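You operate a simulated robot arm through the tools that you are given. There is no shell and no other tool.

Carry out the task below with a simulated robot arm. There is one attempt and no reset: what you move stays moved.

JOB
Sponge the crumbs off the unfired bowl's foot, then cover the bowl.
Fine: wet the sponge on the wet tray first and put it back after; use the drying cover, which rests on the bench all round. What is to be rubbed or washed off counts as gone when no trace of it is left.

Only the result counts: the job must be done as asked and must still hold three seconds after the hand-in. Knocking over, shifting, dropping, spilling or breaking anything else fails it. A push-on lid holds only when it is set on centred and level and pressed home; a screw cap is set on level and turned clockwise until tight.

ROBOT AND FRAMES
A 6-joint arm with a two-finger parallel gripper, fixed in place. Base frame: the origin is at the foot of the arm, x ahead of it, y to its left, z up; the work surface is at about z = 860. Units: mm, degrees, N and s.
With the tool pointing down near the work surface it reaches from about 360 to 760 mm from the base axis. Its first joint turns from -66.0 to 66.0 degrees. Payload 2.45 kg.
The tool frame sits at the grasp point between the pads (the TCP): z along the fingers, y along the line on which they close. The tips reach 24 mm beyond it. The gripper opens to 68 mm. The fingers are 17 mm wide and 10 mm thick; the gripper's body (40 by 70 mm) begins 41 mm behind the TCP.
Orientation is that of the tool frame in the base frame, as a unit quaternion [x, y, z, w]. With the fingers straight down and closing along the base's y, the tool's x points along the base's -x, its y along +y and its z along -z.

CONTROLS
- The arm moves only by the tool move_arm. Its argument "plan" is text: rows parted by semicolons, each of 7 numbers parted by spaces: the turn, a rotation vector about the tool's x, y, z in degrees, then the shift along the tool's x, y, z in mm, then the gripper command, from -1 (shut) to 1 (fully open), values between in proportion. In form: ax ay az x y z grip; .... A call has 1 to 20 rows; each row is the pose to reach, as a shift and turn from the pose commanded when the call began, along the tool's axes at that moment. Rows are played at 5 a second. More than 50 mm and 8.6 degrees between two rows, or a gripper value outside its range, and nothing of the call is played. A pose out of reach is approached as far as the arm can. The call stops where the force on the tool passes 40 N (or 10 N more than at its start, if that is more) or the arm is blocked; 0.2 s more then pass. Each finger travels about 108 mm/s and halts on what it meets, pressing with about 35 N; the grip force reading is that of the motor and also rises with nothing between the fingers. The clock runs only during rows and for 0.2 s after the last one: add rows that repeat a pose to give the fingers time. The reply holds the time, the measured pose of the TCP, the force on the tool along the base axes, the opening and the grip force, in the units named above and with some noise, with the torque about the TCP (base axes, N m) and any sound that the robot's microphone picked up.
- Cameras (640 x 400 px; columns grow to the right, rows downward): "scene" is fixed at [159.1, 403.5, 1467.7]; the picture's right is [-0.83, -0.56, 0.00], its down [-0.30, 0.45, -0.84] and it looks along [0.47, -0.70, -0.54] (base axes); focal length 343 px, centre (320, 200). "wrist" rides on the gripper at [84, 11, -75] in the tool frame; the picture's right is [-0.13, 0.99, 0.00], its down [-0.60, -0.08, -0.79] and it looks along [-0.79, -0.10, 0.61] (tool axes); focal length 251 px, centre (320, 200). There is no depth. A picture from a camera that has moved, and an enlarged one, comes with that camera's place and axes in the base frame and with its lens.
- camera(camera): a new picture of that camera. It takes no simulated time.
- enlarge(camera, box): a new picture of the part [left, top, right, bottom] of that camera's present view, enlarged. It takes no simulated time.
- sign_off(): hands the job in; it is judged then, once.

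Places have to be worked out from the pictures, the camera data and where the tool is seen. Open the gripper and draw the arm clear of the work before you hand the job in, unless the task says otherwise.

The tools are called after "Emit:" as a command line: name --argument value ..., lists and objects as JSON in quotes. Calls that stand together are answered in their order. move_arm: Moves the arm, as the interface text tells. Its arguments: {"type":"object","properties":{"plan":{"type":"string"}},"required":["plan"]} The other tools are called the same way: camera (camera) takes a picture; enlarge (camera, box) takes an enlarged picture of a part of a camera's view; sign_off () hands the job in.

At the start:

```text
clock: 0.0
eef_pos: [499.4, 60.0, 1287.0]
orientation: [0.0, 1.0, 0.0, 0.001]
wrist_force: [1.2, 0.5, 0.2]
torque: [0.02, -0.02, 0.0]
grip_width: 68.0
grasp_force: 0.0
```

scene: 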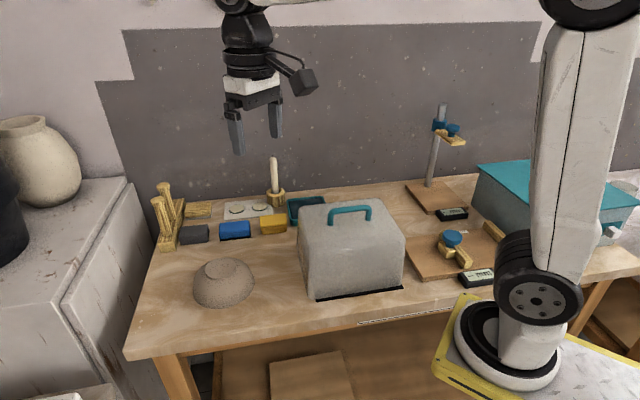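
wrist: 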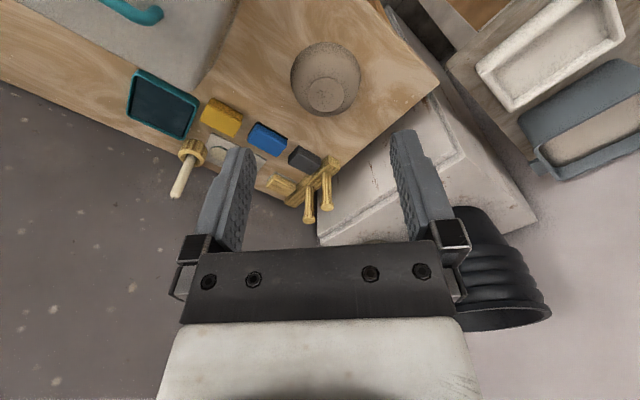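

The overview shows the bowl upside down, three blocks (grey, blue, yellow), a teal tray, a grey cover with a teal handle, and another cover at the right. I'll look closer before moving anything.

Emit:
enlarge --camera "scene" --box '[140, 150, 340, 320]'

Emit:
enlarge --camera "scene" --box '[290, 100, 640, 310]'

Emit:
enlarge --camera "wrist" --box '[100, 0, 420, 220]'

```text
2.35 times, centred on (240, 235) of scene
camera zoom: at [159.1, 403.5, 1467.7], right [-0.83, -0.56, 0.0], down [-0.3, 0.45, -0.84], along [0.47, -0.7, -0.54], focal length 806 px, centre (508, 118)
```

zoom: 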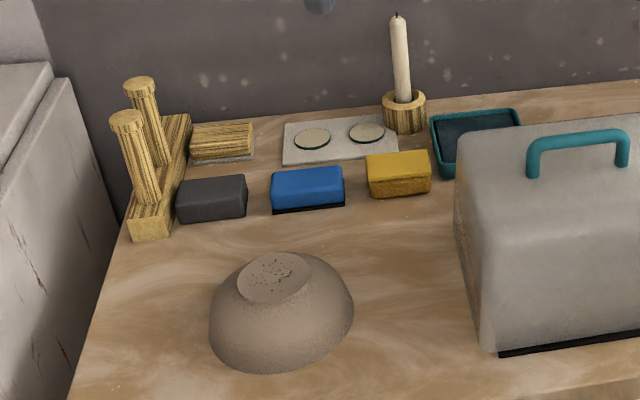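

```text
1.83 times, centred on (465, 205) of scene
camera zoom: at [159.1, 403.5, 1467.7], right [-0.83, -0.56, 0.0], down [-0.3, 0.45, -0.84], along [0.47, -0.7, -0.54], focal length 627 px, centre (55, 191)
```

zoom: 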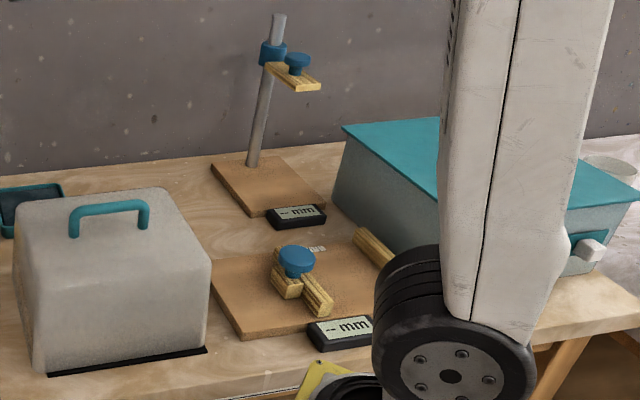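

```text
1.82 times, centred on (260, 110) of wrist
camera zoom: at [415.4, 72.6, 1361.7], right [0.13, 0.99, 0.0], down [0.6, -0.08, 0.79], along [0.79, -0.1, -0.61], focal length 457 px, centre (429, 364)
```

zoom: 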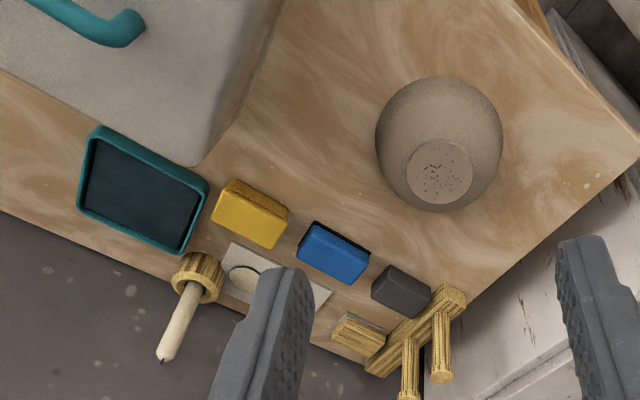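

The foot triangulates to about (669, 53, 915). The yellow block is near (714, -183) and the tray near (678, -298). I'll move up and over toward the yellow block for a closer look at the blocks, tray and cover.

Emit:
move_arm --plan "0 0 0 -10 -25 25 1; 0 0 0 -20 -55 55 1; 0 0 0 -30 -85 85 1; 0 0 0 -40 -115 115 1; 0 0 0 -50 -145 140 1; 0 0 0 -60 -175 160 1; 0 0 0 -70 -200 175 1"

Emit:
camera --camera "wrist"

Emit:
camera --camera "scene"

```text
clock: 1.6
eef_pos: [569.4, -137.8, 1110.4]
orientation: [-0.001, 1.0, 0.0, 0.001]
wrist_force: [-0.3, -0.4, -0.5]
torque: [0.01, -0.01, -0.02]
grip_width: 67.9
grasp_force: 0.1
```

```text
taken
camera wrist: at [485.5, -126.9, 1186.0], right [0.13, 0.99, 0.0], down [0.6, -0.08, 0.79], along [0.79, -0.1, -0.61], focal length 251 px, centre (320, 200)
```

wrist: 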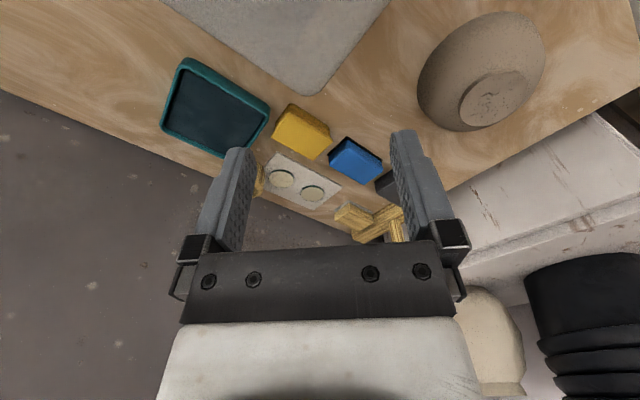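

```text
taken
```

scene: 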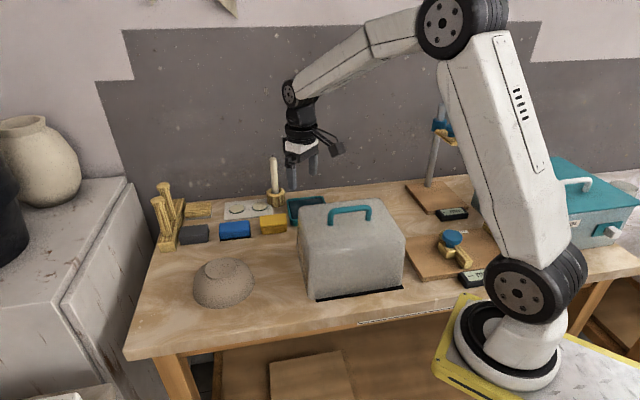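

The arm moved as expected. I'll enlarge the wrist view to work out which block is the sponge and what is in the tray.

Emit:
enlarge --camera "wrist" --box '[150, 40, 410, 250]'

Emit:
enlarge --camera "scene" --box '[420, 150, 640, 300]'

Emit:
enlarge --camera "scene" --box '[280, 180, 420, 310]'

Emit:
enlarge --camera "scene" --box '[170, 190, 330, 250]'

```text
1.90 times, centred on (280, 145) of wrist
camera zoom: at [485.5, -126.9, 1186.0], right [0.13, 0.99, 0.0], down [0.6, -0.08, 0.79], along [0.79, -0.1, -0.61], focal length 479 px, centre (396, 305)
```

zoom: 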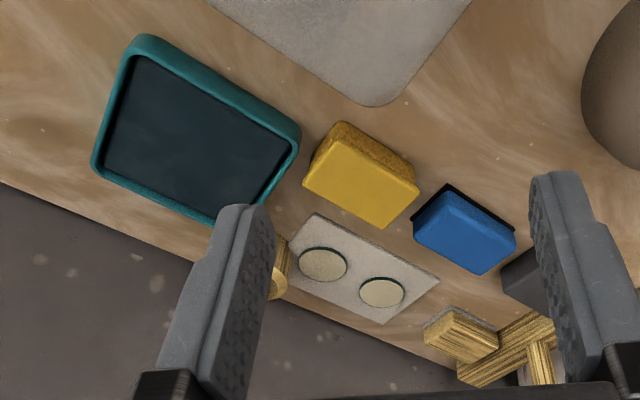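

```text
2.67 times, centred on (530, 225) of scene
camera zoom: at [159.1, 403.5, 1467.7], right [-0.83, -0.56, 0.0], down [-0.3, 0.45, -0.84], along [0.47, -0.7, -0.54], focal length 914 px, centre (-240, 133)
```

zoom: 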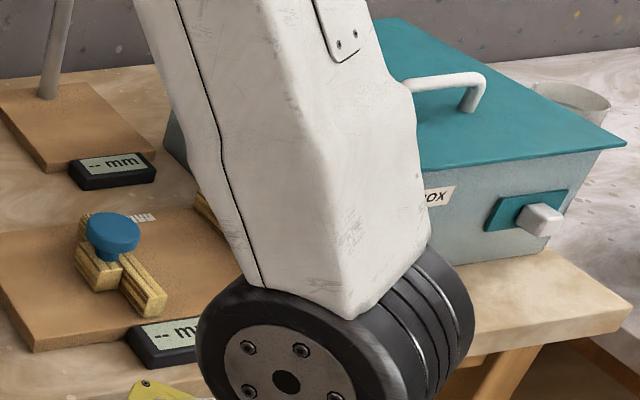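

```text
3.08 times, centred on (350, 245) of scene
camera zoom: at [159.1, 403.5, 1467.7], right [-0.83, -0.56, 0.0], down [-0.3, 0.45, -0.84], along [0.47, -0.7, -0.54], focal length 1054 px, centre (228, 62)
```

zoom: 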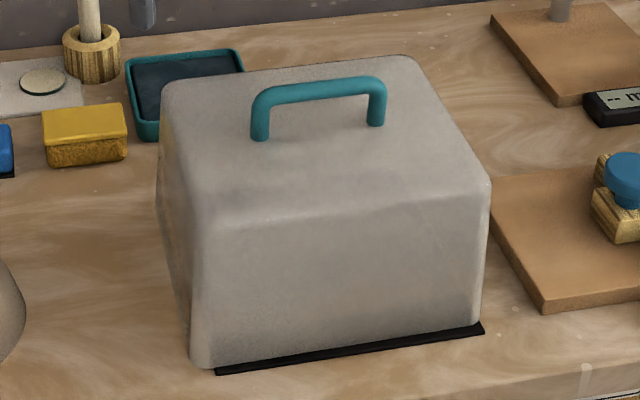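

```text
4.00 times, centred on (250, 220) of scene
camera zoom: at [159.1, 403.5, 1467.7], right [-0.83, -0.56, 0.0], down [-0.3, 0.45, -0.84], along [0.47, -0.7, -0.54], focal length 1371 px, centre (600, 120)
```

zoom: 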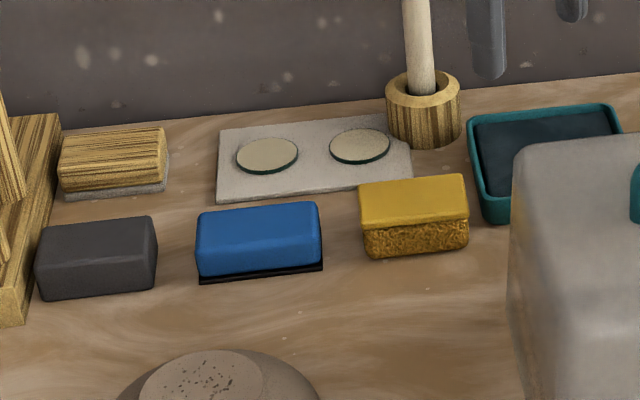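

The yellow block has a smooth grip on top and a porous lower half, so it is the sponge. The teal tray holds the wet surface. The sponge measures about 72 × 49 mm with its long axis at roughly 45°, so I'll turn the tool 45° and move above it.

Emit:
move_arm --plan "0 0 -7 -20 -7 0 1; 0 0 -14 -40 -14 10 1; 0 0 -21 -62 -20 25 1; 0 0 -28 -84 -27 45 1; 0 0 -35 -106 -33 65 1; 0 0 -42 -128 -40 85 1; 0 0 -45 -144 -45 105 1"

Emit:
camera --camera "wrist"

Emit:
camera --camera "scene"

```text
clock: 3.2
eef_pos: [713.9, -181.9, 1006.9]
orientation: [-0.384, 0.923, -0.001, 0.001]
wrist_force: [-0.5, -0.3, 0.5]
torque: [-0.01, -0.01, -0.03]
grip_width: 68.0
grasp_force: 0.0
```

```text
taken
camera wrist: at [647.7, -232.6, 1081.4], right [-0.61, 0.79, 0.0], down [0.48, 0.37, 0.79], along [0.63, 0.49, -0.61], focal length 251 px, centre (320, 200)
```

wrist: 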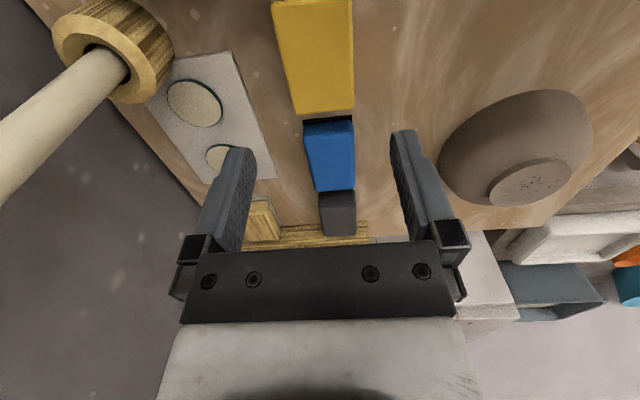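

```text
taken
```

scene: 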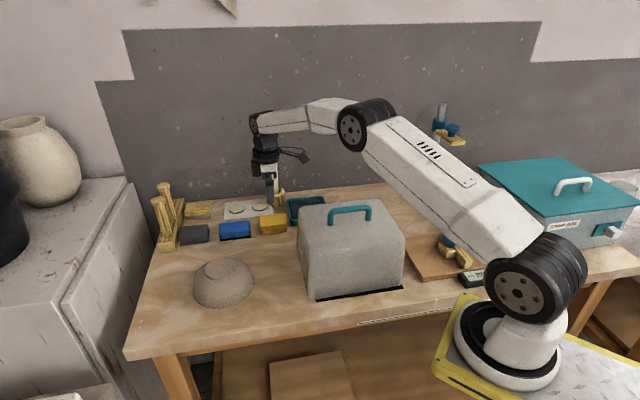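

In the view along the blocks the sponge is aligned with the finger axis to within 2° and nearly centred; its top is at about z = 890. I'll descend to just above it and check the alignment before closing.

Emit:
move_arm --plan "0 0 0 -1 -1 30 0.88; 0 0 0 -2 -1.5 60 0.88; 0 0 0 -2 -1.5 88 0.88; 0 0 0 -2 -1.5 88 0.88"

Emit:
camera --camera "wrist"

Emit:
enlarge --camera "scene" --box '[200, 140, 340, 250]'

```text
clock: 4.2
eef_pos: [716.4, -182.3, 918.0]
orientation: [-0.383, 0.924, 0.0, 0.0]
wrist_force: [-0.3, 0.3, 0.4]
torque: [0.01, -0.04, 0.05]
grip_width: 64.1
grasp_force: 0.0
```

```text
taken
camera wrist: at [649.1, -232.4, 993.2], right [-0.61, 0.79, 0.0], down [0.48, 0.37, 0.79], along [0.63, 0.48, -0.61], focal length 251 px, centre (320, 200)
```

wrist: 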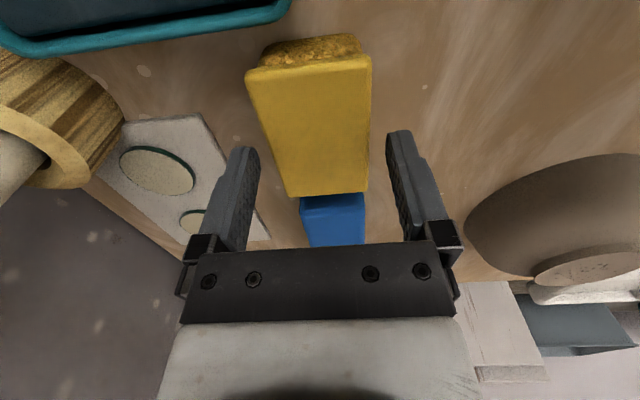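

```text
3.64 times, centred on (270, 195) of scene
camera zoom: at [159.1, 403.5, 1467.7], right [-0.83, -0.56, 0.0], down [-0.3, 0.45, -0.84], along [0.47, -0.7, -0.54], focal length 1246 px, centre (502, 218)
```

zoom: 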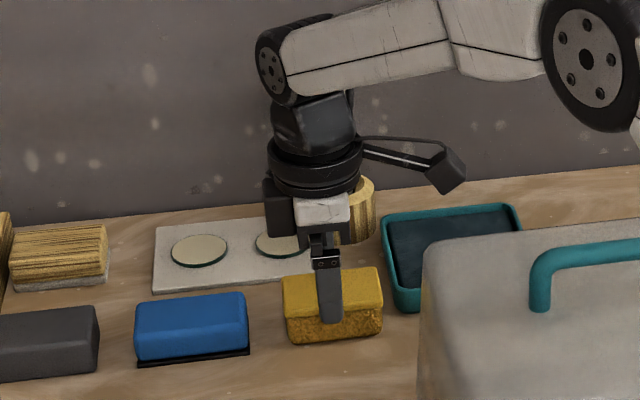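

The sponge is centred between the fingers and about 51 mm wide at the grasp line. I'll go down 23 mm and close on it.

Emit:
move_arm --plan "0 0 0 0 0 12 0.88; 0 0 0 0 0 23 0.88; 0 0 0 0 0 23 0.6; 0 0 0 0 0 23 0.4; 0 0 0 0 0 23 0.2; 0 0 0 0 0 23 0.2"

Emit:
camera --camera "wrist"

Emit:
enlarge --camera "scene" --box '[200, 140, 340, 250]'

```text
clock: 5.6
eef_pos: [716.1, -182.8, 897.0]
orientation: [-0.382, 0.924, 0.0, 0.001]
wrist_force: [-0.1, 0.2, 1.2]
torque: [0.0, -0.02, -0.03]
grip_width: 49.2
grasp_force: 34.8
```

```text
taken
camera wrist: at [648.6, -233.8, 971.9], right [-0.61, 0.79, 0.0], down [0.48, 0.37, 0.79], along [0.63, 0.48, -0.61], focal length 251 px, centre (320, 200)
```

wrist: 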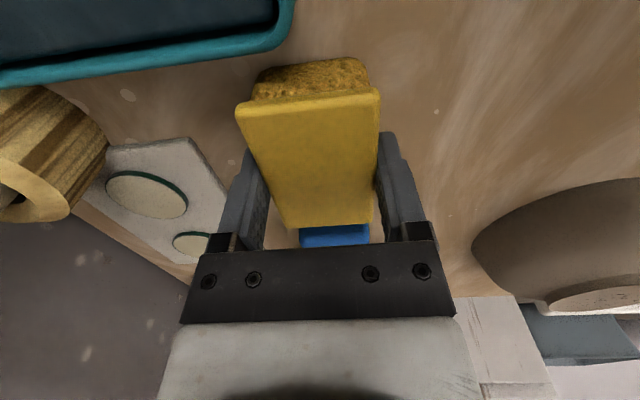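

```text
3.64 times, centred on (270, 195) of scene
camera zoom: at [159.1, 403.5, 1467.7], right [-0.83, -0.56, 0.0], down [-0.3, 0.45, -0.84], along [0.47, -0.7, -0.54], focal length 1246 px, centre (502, 218)
```

zoom: 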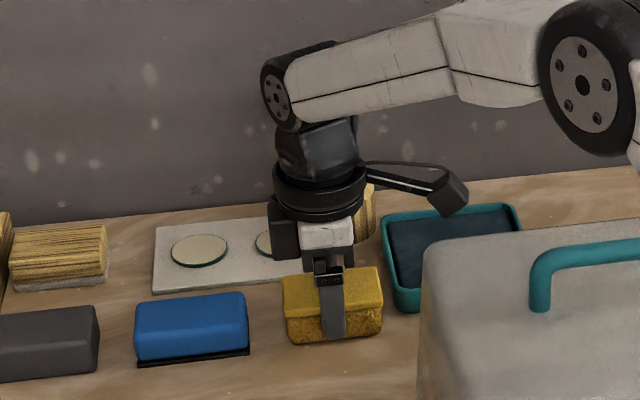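

The sponge is gripped (49.2 mm, 34.8 N) and its base is about 37 mm below the TCP. I'll lift it straight up and move it above the tray.

Emit:
move_arm --plan "0 0 0 0 0 -20 0.1; 0 0 0 0 0 -50 0.1; 0 0 0 0 0 -75 0.1; 0 0 0 30 -14 -80 0.1; 0 0 0 60 -29 -80 0.1; 0 0 0 90 -43 -80 0.1; 0 0 0 112 -54 -80 0.1; 0 0 0 112 -54 -80 0.1"

Emit:
camera --camera "wrist"

Emit:
enlarge --camera "scene" --box '[220, 110, 400, 250]'

```text
clock: 7.4
eef_pos: [675.2, -301.0, 974.9]
orientation: [-0.383, 0.924, 0.0, 0.0]
wrist_force: [0.1, -1.3, -0.5]
torque: [-0.02, -0.03, 0.05]
grip_width: 49.2
grasp_force: 35.1
```

```text
taken
camera wrist: at [608.9, -351.9, 1050.0], right [-0.61, 0.79, 0.0], down [0.48, 0.37, 0.79], along [0.63, 0.48, -0.61], focal length 251 px, centre (320, 200)
```

wrist: 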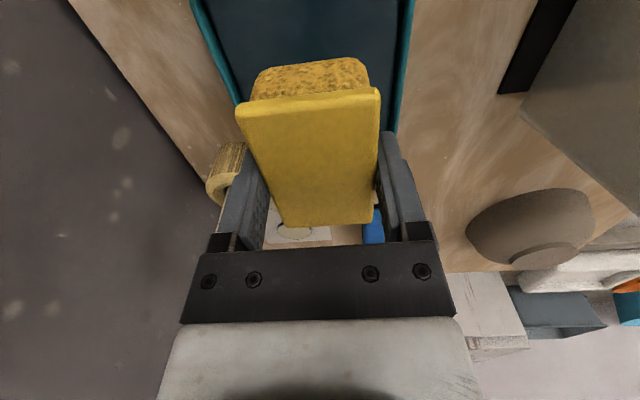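

```text
2.86 times, centred on (310, 180) of scene
camera zoom: at [159.2, 403.5, 1467.7], right [-0.83, -0.56, 0.0], down [-0.3, 0.45, -0.84], along [0.47, -0.7, -0.54], focal length 979 px, centre (349, 257)
```

zoom: 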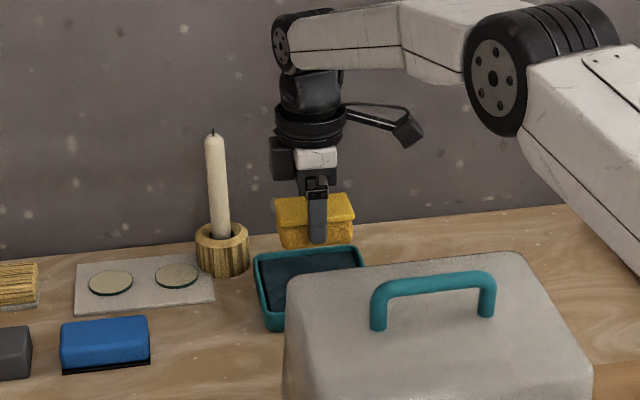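

The sponge is in hand above the tray. Before going on I'll zoom in on the tray's position and on the dark strip that shows along the cover's base.

Emit:
enlarge --camera "wrist" --box '[400, 0, 640, 150]'

Emit:
enlarge --camera "wrist" --box '[160, 0, 460, 190]'

Emit:
enlarge --camera "scene" --box '[290, 260, 410, 310]'

```text
2.67 times, centred on (520, 75) of wrist
camera zoom: at [608.9, -351.9, 1050.0], right [-0.61, 0.79, 0.0], down [0.48, 0.37, 0.79], along [0.63, 0.48, -0.61], focal length 670 px, centre (-213, 533)
```

zoom: 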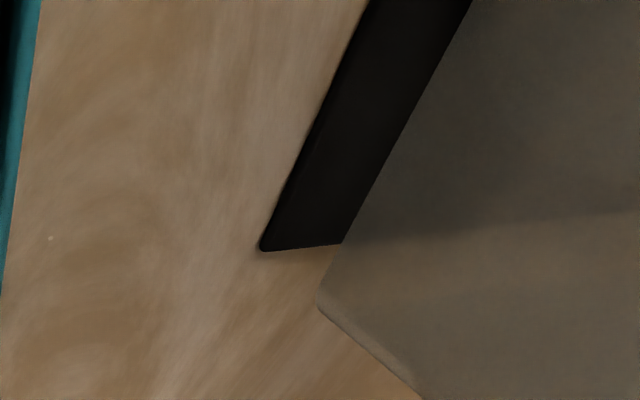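

```text
2.11 times, centred on (310, 95) of wrist
camera zoom: at [608.9, -351.9, 1050.0], right [-0.61, 0.79, 0.0], down [0.48, 0.37, 0.79], along [0.63, 0.48, -0.61], focal length 529 px, centre (341, 421)
```

zoom: 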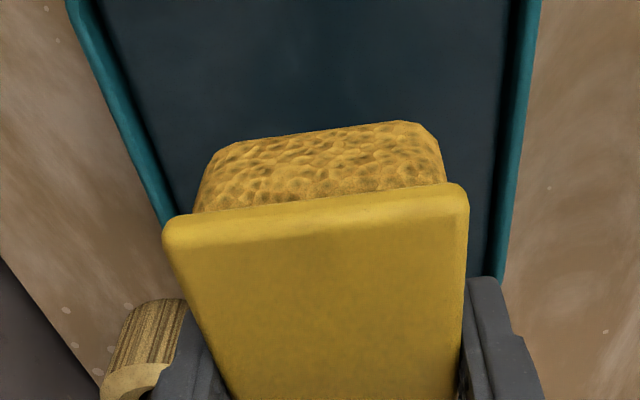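

```text
5.33 times, centred on (350, 285) of scene
camera zoom: at [159.2, 403.5, 1467.7], right [-0.83, -0.56, 0.0], down [-0.3, 0.45, -0.84], along [0.47, -0.7, -0.54], focal length 1828 px, centre (160, -253)
```

zoom: 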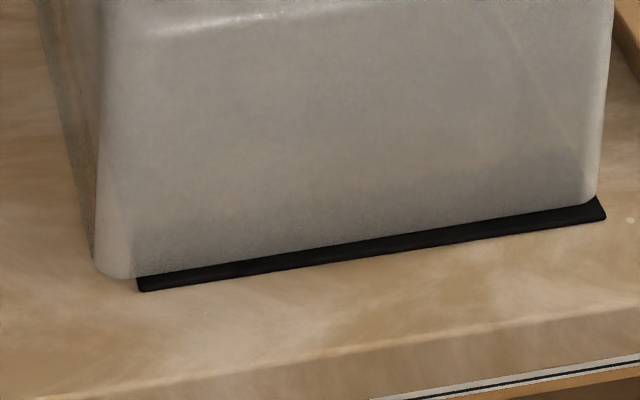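

The tray centre agrees with the TCP to within about 4 mm (e 262, n 691 in the bench directions). I'll lower toward the wet surface in steps and watch the force.

Emit:
move_arm --plan "0 0 0 0 -1 20 0.1; 0 0 0 0 -2 40 0.1; 0 0 0 0 -2 55 0.1; 0 0 0 0 -2 55 0.1"

Emit:
enlarge --camera "scene" --box '[240, 150, 360, 240]'

Emit:
camera --camera "wrist"

```text
clock: 8.4
eef_pos: [675.8, -304.2, 918.7]
orientation: [-0.383, 0.924, -0.001, 0.0]
wrist_force: [0.0, 0.3, -0.3]
torque: [0.0, 0.0, -0.01]
grip_width: 49.2
grasp_force: 34.8
```

```text
4.44 times, centred on (300, 195) of scene
camera zoom: at [159.1, 403.5, 1467.7], right [-0.83, -0.56, 0.0], down [-0.3, 0.45, -0.84], along [0.47, -0.7, -0.54], focal length 1523 px, centre (409, 222)
```

zoom: 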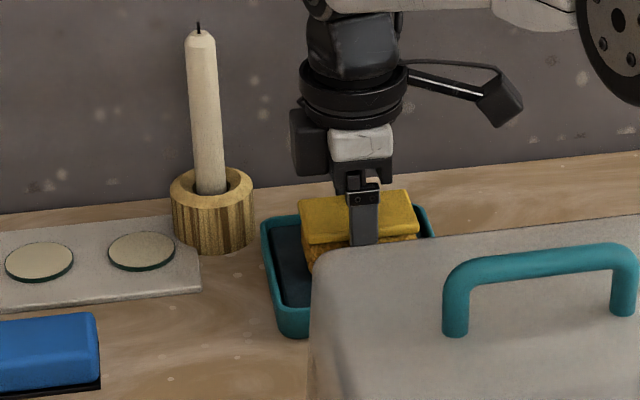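

```text
taken
camera wrist: at [609.3, -354.3, 995.4], right [-0.61, 0.79, 0.0], down [0.48, 0.37, 0.79], along [0.63, 0.48, -0.61], focal length 251 px, centre (320, 200)
```

wrist: 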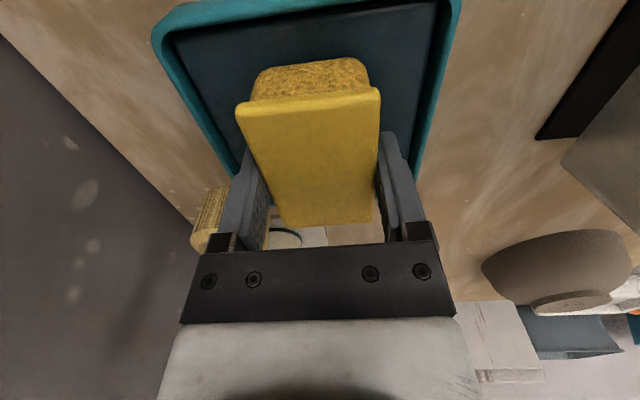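

The sponge is inside the tray's outline with room on every side and no contact yet. I'll lower in smaller steps.

Emit:
move_arm --plan "0 0 0 0 0 3 0.1; 0 0 0 0 0 6 0.1; 0 0 0 0 0 8 0.1; 0 0 0 0 0 8 0.1"

```text
clock: 9.4
eef_pos: [677.0, -304.0, 915.9]
orientation: [-0.382, 0.924, -0.005, 0.004]
wrist_force: [-7.6, -0.7, 32.2]
torque: [0.05, 0.1, -0.02]
grip_width: 48.8
grasp_force: 35.5
```

There is about 32 N of contact at z ≈ 916. I'll look before doing anything more.

Emit:
camera --camera "wrist"

Emit:
enlarge --camera "scene" --box '[250, 170, 340, 230]'

Emit:
enlarge --camera "wrist" --box '[140, 0, 480, 200]'

```text
taken
camera wrist: at [610.5, -353.9, 991.9], right [-0.61, 0.79, -0.01], down [0.48, 0.38, 0.8], along [0.63, 0.48, -0.61], focal length 251 px, centre (320, 200)
```

wrist: 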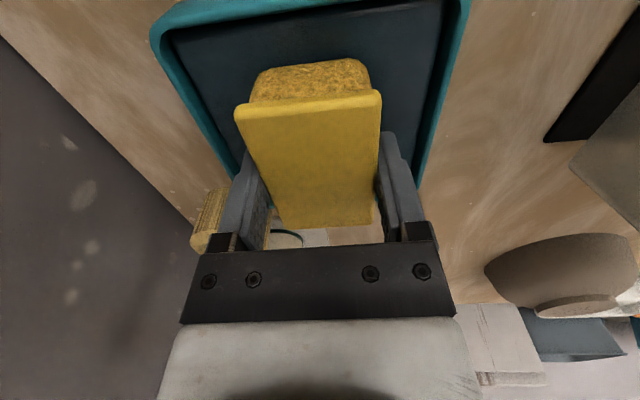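

```text
6.67 times, centred on (295, 200) of scene
camera zoom: at [158.2, 403.8, 1467.7], right [-0.83, -0.56, 0.0], down [-0.3, 0.44, -0.85], along [0.47, -0.7, -0.53], focal length 2284 px, centre (487, 200)
```

zoom: 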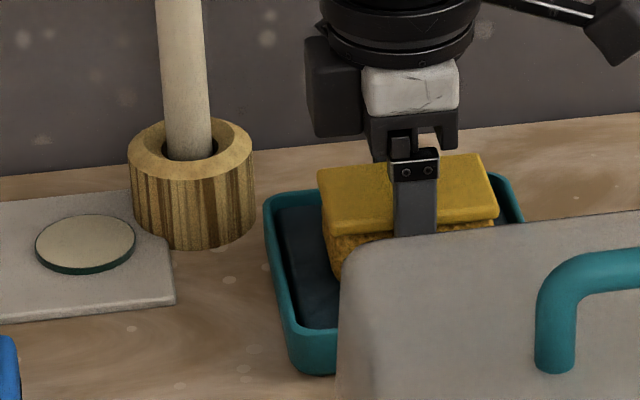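

```text
1.88 times, centred on (310, 100) of wrist
camera zoom: at [610.5, -353.9, 991.9], right [-0.61, 0.79, -0.01], down [0.48, 0.38, 0.8], along [0.63, 0.48, -0.61], focal length 473 px, centre (339, 388)
```

zoom: 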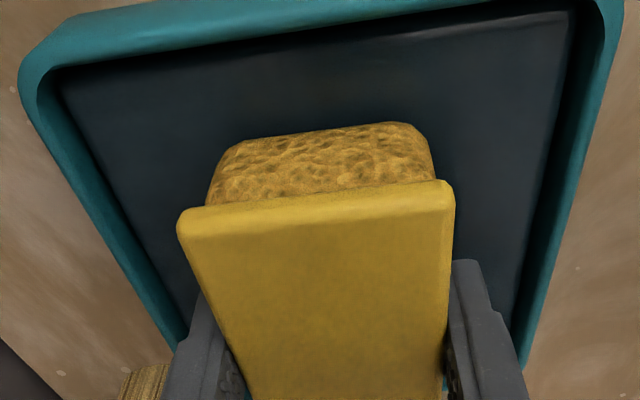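

The wrist view shows the sponge sitting flat on the wet pad inside the tray, clear of the rim. The load is higher than I want, so I'll ease up a little and let it soak in light contact.

Emit:
move_arm --plan "0 0 0 0 0 -1 0.1; 0 0 0 0 0 -2 0.1; 0 0 0 0 0 -2 0.1"

```text
clock: 10.2
eef_pos: [678.2, -304.3, 917.3]
orientation: [-0.382, 0.924, -0.003, 0.002]
wrist_force: [3.1, -4.4, 17.7]
torque: [-0.13, -0.43, -0.08]
grip_width: 48.9
grasp_force: 35.4
```

Contact is now about 18 N. I'll ease off another millimetre, hold it there for a second, then lift slowly and inspect the sponge.

Emit:
move_arm --plan "0 0 0 0 0 -1 0.1; 0 0 0 0 0 -1 0.1; 0 0 0 0 0 -1 0.1; 0 0 0 0 0 -1 0.1; 0 0 0 0 0 -1 0.1"

Emit:
camera --camera "wrist"

```text
clock: 11.4
eef_pos: [677.8, -302.2, 916.2]
orientation: [-0.382, 0.924, -0.001, 0.001]
wrist_force: [1.4, 2.4, 18.7]
torque: [0.09, -0.23, 0.01]
grip_width: 48.9
grasp_force: 35.4
```

```text
taken
camera wrist: at [610.7, -353.8, 991.9], right [-0.61, 0.79, 0.0], down [0.48, 0.37, 0.79], along [0.63, 0.48, -0.61], focal length 251 px, centre (320, 200)
```

wrist: 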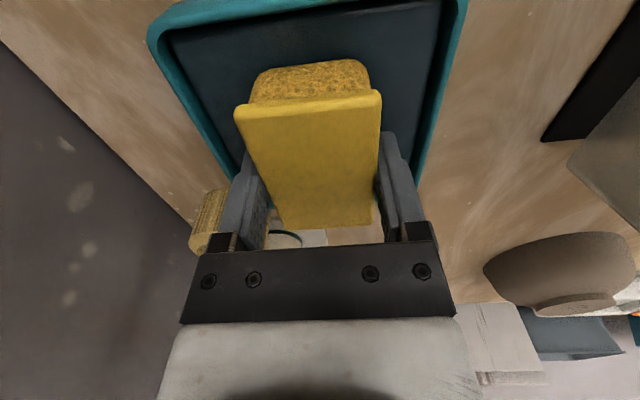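

Contact is steady at about 18 N, so the sponge has had a good soak. I'll lift it straight out of the tray in small steps.

Emit:
move_arm --plan "0 0 0 0 0 -2 0.1; 0 0 0 0 0 -4 0.1; 0 0 0 0 0 -8 0.1; 0 0 0 0 0 -20 0.1; 0 0 0 0 0 -40 0.1; 0 0 0 0 0 -60 0.1; 0 0 0 0 0 -60 0.1"

Emit:
camera --camera "wrist"

Emit:
enlarge --camera "scene" --box '[220, 110, 400, 250]'

```text
clock: 13.0
eef_pos: [677.5, -302.7, 977.6]
orientation: [-0.383, 0.924, 0.0, -0.001]
wrist_force: [0.3, -0.2, -0.4]
torque: [0.0, 0.0, 0.0]
grip_width: 48.7
grasp_force: 35.0
```

```text
taken
camera wrist: at [610.8, -353.5, 1052.5], right [-0.61, 0.79, 0.0], down [0.48, 0.37, 0.79], along [0.63, 0.48, -0.61], focal length 251 px, centre (320, 200)
```

wrist: 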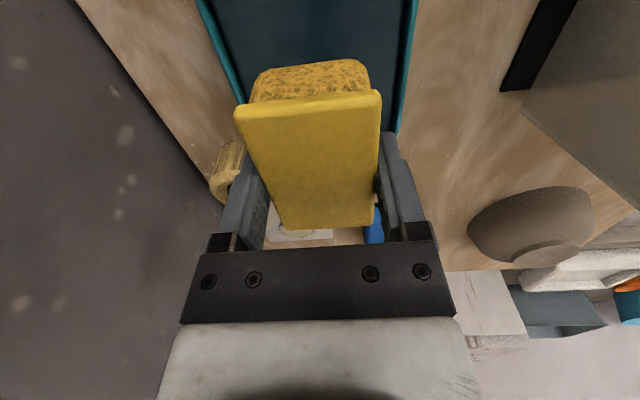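

```text
2.86 times, centred on (310, 180) of scene
camera zoom: at [159.1, 403.5, 1467.7], right [-0.83, -0.56, 0.0], down [-0.3, 0.45, -0.84], along [0.47, -0.7, -0.54], focal length 979 px, centre (349, 257)
```

zoom: 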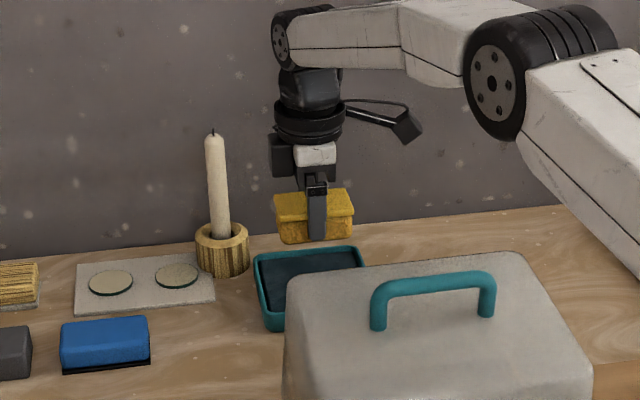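

The tray hasn't moved and the sponge hasn't slipped in the grip. I'll raise it and carry it toward the bowl, stopping short so the wrist camera can see the foot.

Emit:
move_arm --plan "0 0 0 0 0 -25 0.1; 0 0 0 -15 25 -40 0.1; 0 0 0 -37 62 -40 0.1; 0 0 0 -60 100 -40 0.1; 0 0 0 -84 139 -40 0.1; 0 0 0 -108 178 -40 0.1; 0 0 0 -132 218 -40 0.1; 0 0 0 -150 247 -40 0.1; 0 0 0 -156 257 -40 0.1; 0 0 0 -156 257 -40 0.1"

Emit:
camera --camera "wrist"

Emit:
camera --camera "scene"

```text
clock: 15.2
eef_pos: [603.4, -10.4, 1016.1]
orientation: [-0.382, 0.924, -0.001, 0.001]
wrist_force: [-0.1, 0.2, -0.8]
torque: [0.0, -0.02, 0.0]
grip_width: 48.6
grasp_force: 34.7
```

```text
taken
camera wrist: at [536.5, -61.0, 1091.8], right [-0.61, 0.79, 0.0], down [0.48, 0.37, 0.79], along [0.63, 0.48, -0.61], focal length 251 px, centre (320, 200)
```

wrist: 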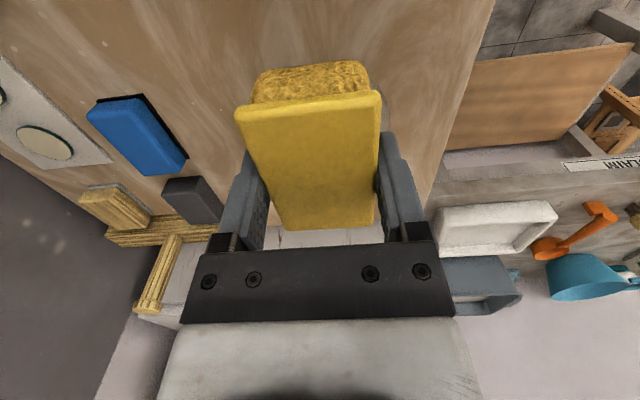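

```text
taken
```

scene: 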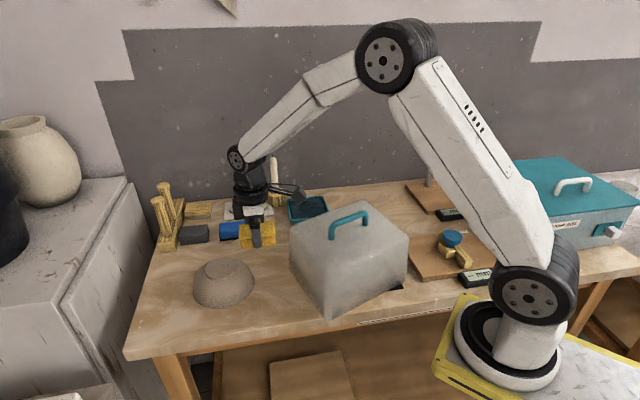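

The scene view shows the cover has turned: the sponge or finger must have brushed its back-left corner on the way past. The bowl looks untouched. I'll check whether anything else was disturbed.

Emit:
enlarge --camera "scene" --box '[270, 180, 450, 330]'

Emit:
enlarge --camera "scene" --box '[140, 150, 340, 320]'

Emit:
enlarge --camera "wrist" --box '[200, 30, 420, 200]'

```text
2.67 times, centred on (360, 255) of scene
camera zoom: at [159.1, 403.5, 1467.7], right [-0.83, -0.56, 0.0], down [-0.3, 0.45, -0.84], along [0.47, -0.7, -0.54], focal length 914 px, centre (213, 53)
```

zoom: 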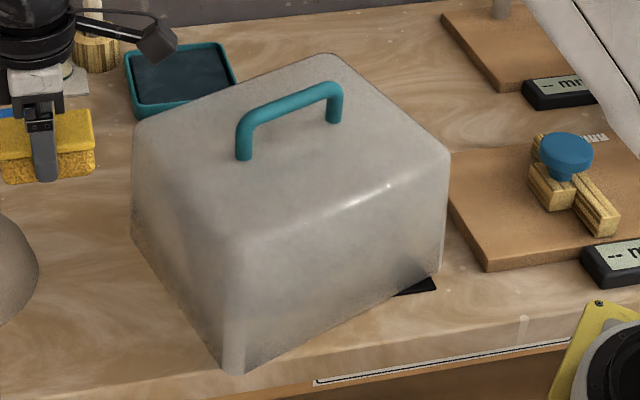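

```text
2.35 times, centred on (240, 235) of scene
camera zoom: at [159.1, 403.5, 1467.7], right [-0.83, -0.56, 0.0], down [-0.3, 0.45, -0.84], along [0.47, -0.7, -0.54], focal length 806 px, centre (508, 118)
```

zoom: 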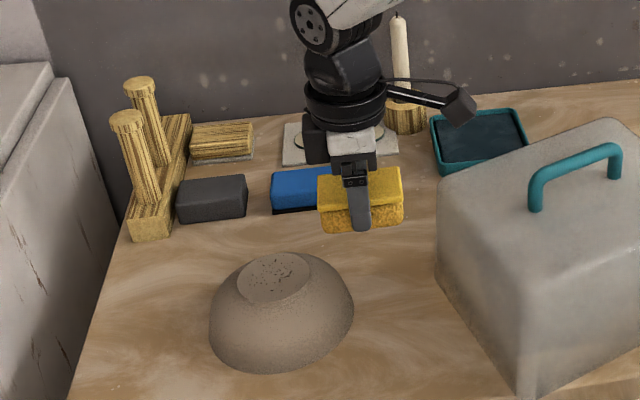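

```text
2.35 times, centred on (310, 115) of wrist
camera zoom: at [536.5, -61.0, 1091.8], right [-0.61, 0.79, 0.0], down [0.48, 0.37, 0.79], along [0.63, 0.48, -0.61], focal length 592 px, centre (344, 400)
```

zoom: 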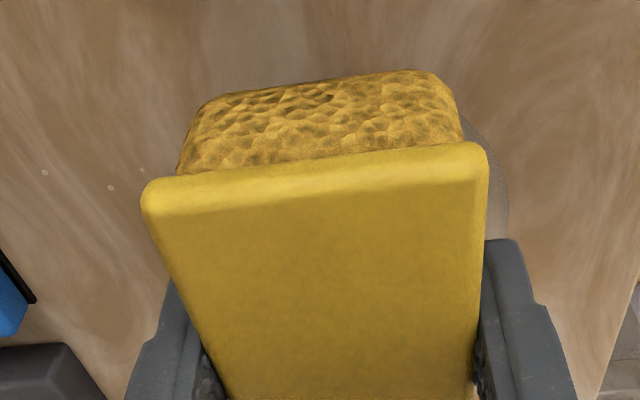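

Only the cover turned, by about 20°. The mat, the board and the tray are where they were, and the cover has to be lifted later anyway. I'll give it much more height from now on. Next I'll zoom in on the bowl's foot for an accurate position.

Emit:
enlarge --camera "scene" --box '[184, 245, 264, 315]'

Emit:
enlarge --camera "scene" --box '[300, 270, 420, 340]'

```text
5.71 times, centred on (224, 280) of scene
camera zoom: at [159.1, 403.5, 1467.7], right [-0.83, -0.56, 0.0], down [-0.3, 0.45, -0.84], along [0.47, -0.7, -0.54], focal length 1958 px, centre (869, -257)
```

zoom: 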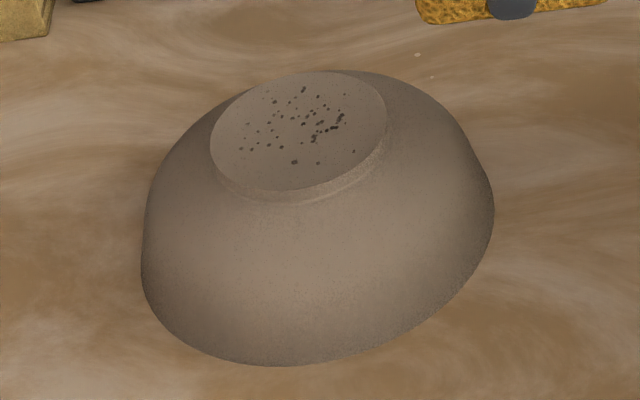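

```text
5.33 times, centred on (360, 305) of scene
camera zoom: at [159.1, 403.5, 1467.7], right [-0.83, -0.56, 0.0], down [-0.3, 0.45, -0.84], along [0.47, -0.7, -0.54], focal length 1828 px, centre (107, -360)
```

zoom: 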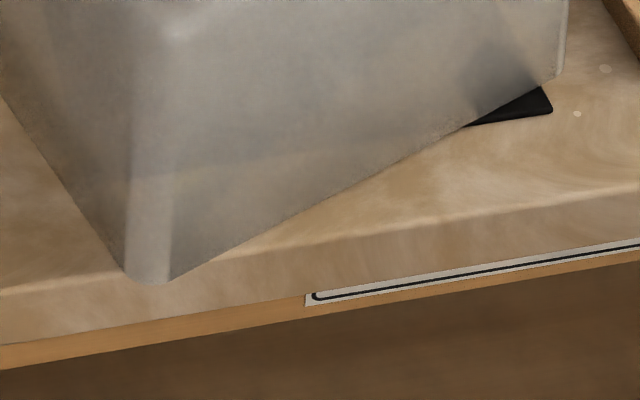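

The foot is about 71 mm across with its centre near (669, 53, 915). The cover's front corner just overhangs the bench edge, but the cover is stable. I'll move the sponge over the foot and stay high for now.

Emit:
move_arm --plan "0 0 0 -30 0 0 0.1; 0 0 0 -60 -1 5 0.1; 0 0 0 -85 -2 10 0.1; 0 0 0 -91 -2 15 0.1; 0 0 0 -91 -2 15 0.1"

Emit:
camera --camera "wrist"

Emit:
enlarge --camera "scene" --box '[170, 200, 290, 315]'

```text
clock: 16.4
eef_pos: [668.6, 53.0, 1000.8]
orientation: [-0.382, 0.924, -0.001, 0.0]
wrist_force: [0.4, -1.0, 0.4]
torque: [0.03, -0.01, -0.01]
grip_width: 48.6
grasp_force: 34.4
```

```text
taken
camera wrist: at [601.5, 2.8, 1077.1], right [-0.61, 0.79, 0.0], down [0.48, 0.37, 0.79], along [0.63, 0.48, -0.61], focal length 251 px, centre (320, 200)
```

wrist: 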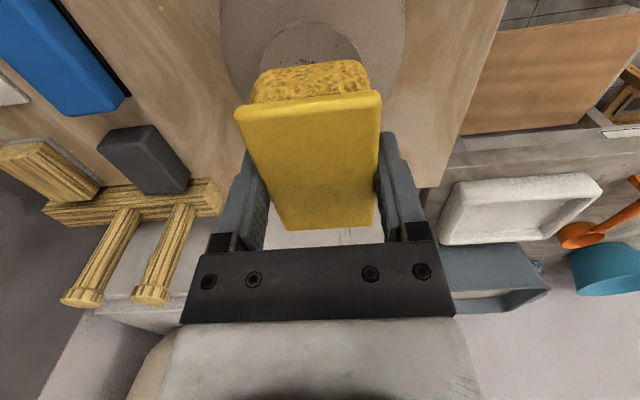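

```text
3.48 times, centred on (230, 258) of scene
camera zoom: at [159.1, 403.5, 1467.7], right [-0.83, -0.56, 0.0], down [-0.3, 0.45, -0.84], along [0.47, -0.7, -0.54], focal length 1192 px, centre (633, 0)
```

zoom: 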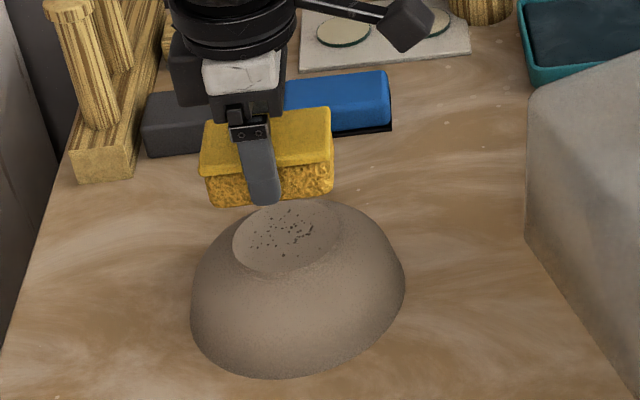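

The foot lies under the sponge as planned, with its centre at about (670, 51). I'll lower to roughly 10 mm above it, then approach in small steps.

Emit:
move_arm --plan "0 0 0 0 -1 15 0.1; 0 0 0 0 -2 30 0.1; 0 0 0 0 -2 38 0.1; 0 0 0 0 -2 38 0.1"

Emit:
enlarge --camera "scene" --box '[180, 225, 270, 315]'

```text
clock: 17.4
eef_pos: [672.9, 51.1, 962.7]
orientation: [-0.384, 0.923, 0.0, 0.0]
wrist_force: [-0.4, -0.1, -0.2]
torque: [0.04, 0.01, 0.01]
grip_width: 49.0
grasp_force: 34.7
```

```text
4.44 times, centred on (225, 270) of scene
camera zoom: at [159.1, 403.5, 1467.7], right [-0.83, -0.56, 0.0], down [-0.3, 0.45, -0.84], along [0.47, -0.7, -0.54], focal length 1523 px, centre (742, -111)
```

zoom: 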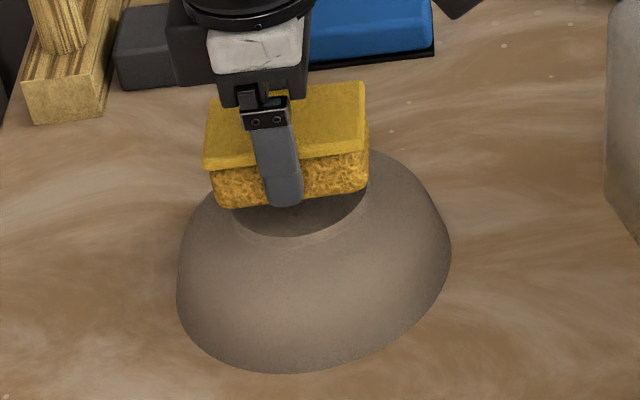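

There's no contact yet and a small gap remains. I'll step down and watch the force.

Emit:
move_arm --plan "0 0 0 0 0 2 0.1; 0 0 0 0 0 4 0.1; 0 0 0 0 0 4 0.1"

```text
clock: 18.2
eef_pos: [670.9, 51.2, 959.0]
orientation: [-0.382, 0.924, -0.001, 0.001]
wrist_force: [-0.1, -0.7, -0.2]
torque: [-0.01, 0.01, 0.05]
grip_width: 48.7
grasp_force: 35.4
```

No force at z = 959. I'll keep stepping down in fine increments.

Emit:
move_arm --plan "0 0 0 0 0 1 0.1; 0 0 0 0 0 2 0.1; 0 0 0 0 0 2 0.1"

```text
clock: 19.0
eef_pos: [671.8, 50.8, 955.9]
orientation: [-0.382, 0.924, 0.0, 0.0]
wrist_force: [-0.4, -0.6, 0.8]
torque: [0.01, 0.03, 0.03]
grip_width: 48.7
grasp_force: 34.7
```

Emit:
move_arm --plan "0 0 0 0 0 1 0.1; 0 0 0 0 0 1 0.1"

Emit:
enlarge --camera "scene" --box '[180, 225, 270, 315]'

```text
clock: 19.6
eef_pos: [671.8, 50.5, 956.1]
orientation: [-0.382, 0.924, 0.001, 0.0]
wrist_force: [0.6, -0.8, -0.4]
torque: [0.0, -0.02, -0.01]
grip_width: 48.9
grasp_force: 34.7
```

```text
4.44 times, centred on (225, 270) of scene
camera zoom: at [159.1, 403.5, 1467.7], right [-0.83, -0.56, 0.0], down [-0.3, 0.45, -0.84], along [0.47, -0.7, -0.54], focal length 1523 px, centre (742, -111)
```

zoom: 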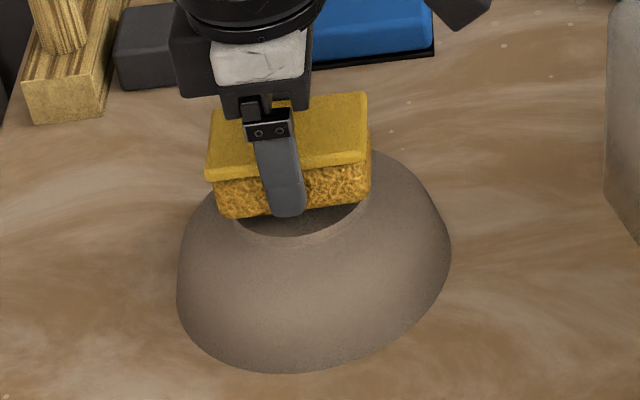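

Still no contact, and the picture suggests around 5 mm of gap. I'll continue stepping down.

Emit:
move_arm --plan "0 0 0 0 0 1 0.1; 0 0 0 0 0 2 0.1; 0 0 0 0 0 2 0.1"

```text
clock: 20.4
eef_pos: [671.5, 52.4, 953.1]
orientation: [-0.382, 0.924, 0.0, 0.001]
wrist_force: [-0.6, -0.8, -0.9]
torque: [0.01, -0.05, -0.02]
grip_width: 48.9
grasp_force: 34.9
```

Emit:
move_arm --plan "0 0 0 0 0 1 0.1; 0 0 0 0 0 1.5 0.1; 0 0 0 0 0 1.5 0.1"

```text
clock: 21.2
eef_pos: [671.9, 51.3, 951.0]
orientation: [-0.383, 0.924, 0.0, 0.001]
wrist_force: [0.2, 0.2, 0.7]
torque: [0.02, -0.02, -0.01]
grip_width: 48.8
grasp_force: 34.9
```

No contact at 951 either. I'll continue with 1 mm steps.

Emit:
move_arm --plan "0 0 0 0 0 1 0.1; 0 0 0 0 0 1 0.1"

```text
clock: 21.8
eef_pos: [673.3, 49.6, 950.8]
orientation: [-0.383, 0.924, 0.0, 0.001]
wrist_force: [-2.3, -2.3, 8.2]
torque: [-0.04, 0.07, -0.01]
grip_width: 48.8
grasp_force: 34.8
```

Contact at 8 N. I'll ease to about 5 N and make a short gentle first stroke to confirm the bowl stays put.

Emit:
move_arm --plan "0 0 0 0 0 -0.4 0.1; 0 0 0 0 2 -0.4 0.1; 0 0 0 0 4 -0.4 0.1; 0 0 0 0 6 -0.4 0.1; 0 0 0 0 6 -0.4 0.1"

Emit:
enlarge --camera "scene" --box '[180, 225, 270, 315]'

```text
clock: 23.0
eef_pos: [670.5, 54.2, 951.3]
orientation: [-0.383, 0.924, 0.0, 0.0]
wrist_force: [1.7, -0.3, 2.8]
torque: [0.06, -0.13, 0.01]
grip_width: 48.8
grasp_force: 34.7
```

```text
4.44 times, centred on (225, 270) of scene
camera zoom: at [159.1, 403.5, 1467.7], right [-0.83, -0.56, 0.0], down [-0.3, 0.45, -0.84], along [0.47, -0.7, -0.54], focal length 1523 px, centre (742, -111)
```

zoom: 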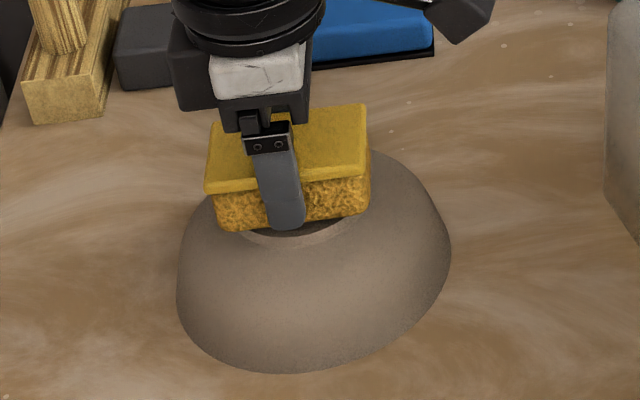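

The force is 2.8 N and the bowl's outline hasn't changed. I'll run wider strokes across the whole foot at light pressure.

Emit:
move_arm --plan "0 0 0 0 5 0.3 0.1; 0 0 0 0 10 0.3 0.1; 0 0 0 0 10 0.3 0.1; 0 0 0 0 5 0.3 0.1; 0 0 0 0 0 0.3 0.1; 0 0 0 0 -5 0.3 0.1; 0 0 0 0 -10 0.3 0.1; 0 0 0 0 -15 0.3 0.1; 0 0 0 0 -20 0.3 0.1; 0 0 0 0 -23 0.3 0.1; 0 0 0 0 -23 0.3 0.1; 0 0 0 0 -18 0.3 0.1; 0 0 0 0 -13 0.3 0.1; 0 0 0 0 -8 0.3 0.1; 0 0 0 0 -6 0.3 0.1"

Emit:
enlarge --camera "scene" --box '[180, 225, 270, 315]'

```text
clock: 26.2
eef_pos: [672.5, 49.9, 952.6]
orientation: [-0.383, 0.924, -0.001, 0.0]
wrist_force: [0.8, -1.9, 5.5]
torque: [-0.01, -0.08, -0.01]
grip_width: 48.6
grasp_force: 34.7
```

```text
4.44 times, centred on (225, 270) of scene
camera zoom: at [159.0, 403.5, 1467.7], right [-0.83, -0.56, 0.0], down [-0.3, 0.45, -0.84], along [0.47, -0.7, -0.54], focal length 1523 px, centre (742, -111)
```

zoom: 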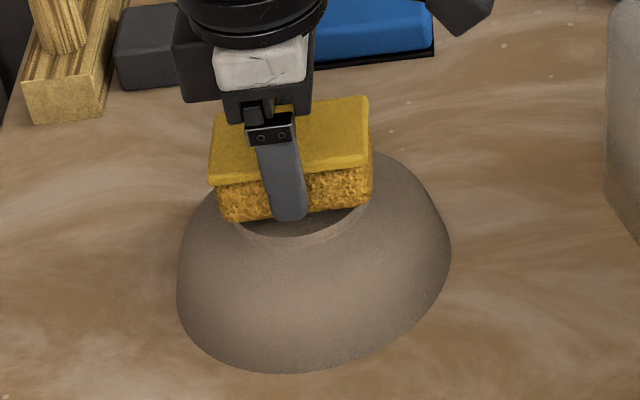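

Force is 5.5 N and the bowl is still in place. Next I'll rub along the other direction and round in a loop so the rim of the foot is covered too.

Emit:
move_arm --plan "0 0 0 5 0 0 0.1; 0 0 0 10 0 0 0.1; 0 0 0 10 5 0 0.1; 0 0 0 8 10 0 0.1; 0 0 0 3 14 0 0.1; 0 0 0 -3 14 0 0.1; 0 0 0 -8 10 0 0.1; 0 0 0 -10 5 0 0.1; 0 0 0 -10 0 0 0.1; 0 0 0 -10 -5 0 0.1; 0 0 0 -8 -10 0 0.1; 0 0 0 -3 -14 0 0.1; 0 0 0 3 -14 0 0.1; 0 0 0 8 -10 0 0.1; 0 0 0 10 -5 0 0.1; 0 0 0 10 0 0 0.1; 0 0 0 5 0 0 0.1; 0 0 0 0 0 0 0.1; 0 0 0 0 0 0 0.1"

Emit:
enlarge --camera "scene" --box '[180, 225, 270, 315]'

```text
clock: 30.2
eef_pos: [671.6, 50.7, 951.8]
orientation: [-0.383, 0.924, -0.001, 0.001]
wrist_force: [-2.8, -3.4, 11.8]
torque: [-0.09, 0.06, 0.0]
grip_width: 48.8
grasp_force: 35.0
```

```text
4.44 times, centred on (225, 270) of scene
camera zoom: at [158.8, 403.4, 1467.7], right [-0.83, -0.56, 0.0], down [-0.3, 0.45, -0.84], along [0.47, -0.7, -0.53], focal length 1523 px, centre (742, -111)
```

zoom: 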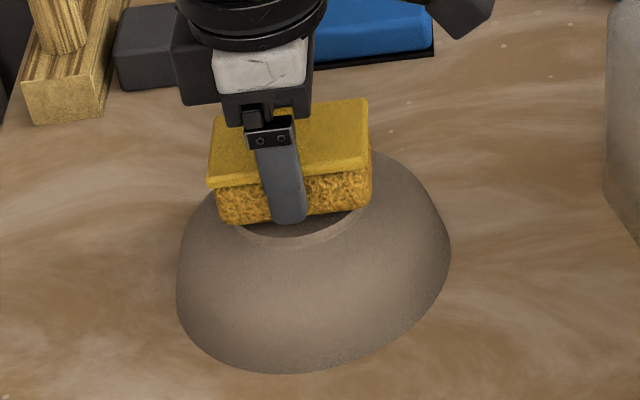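

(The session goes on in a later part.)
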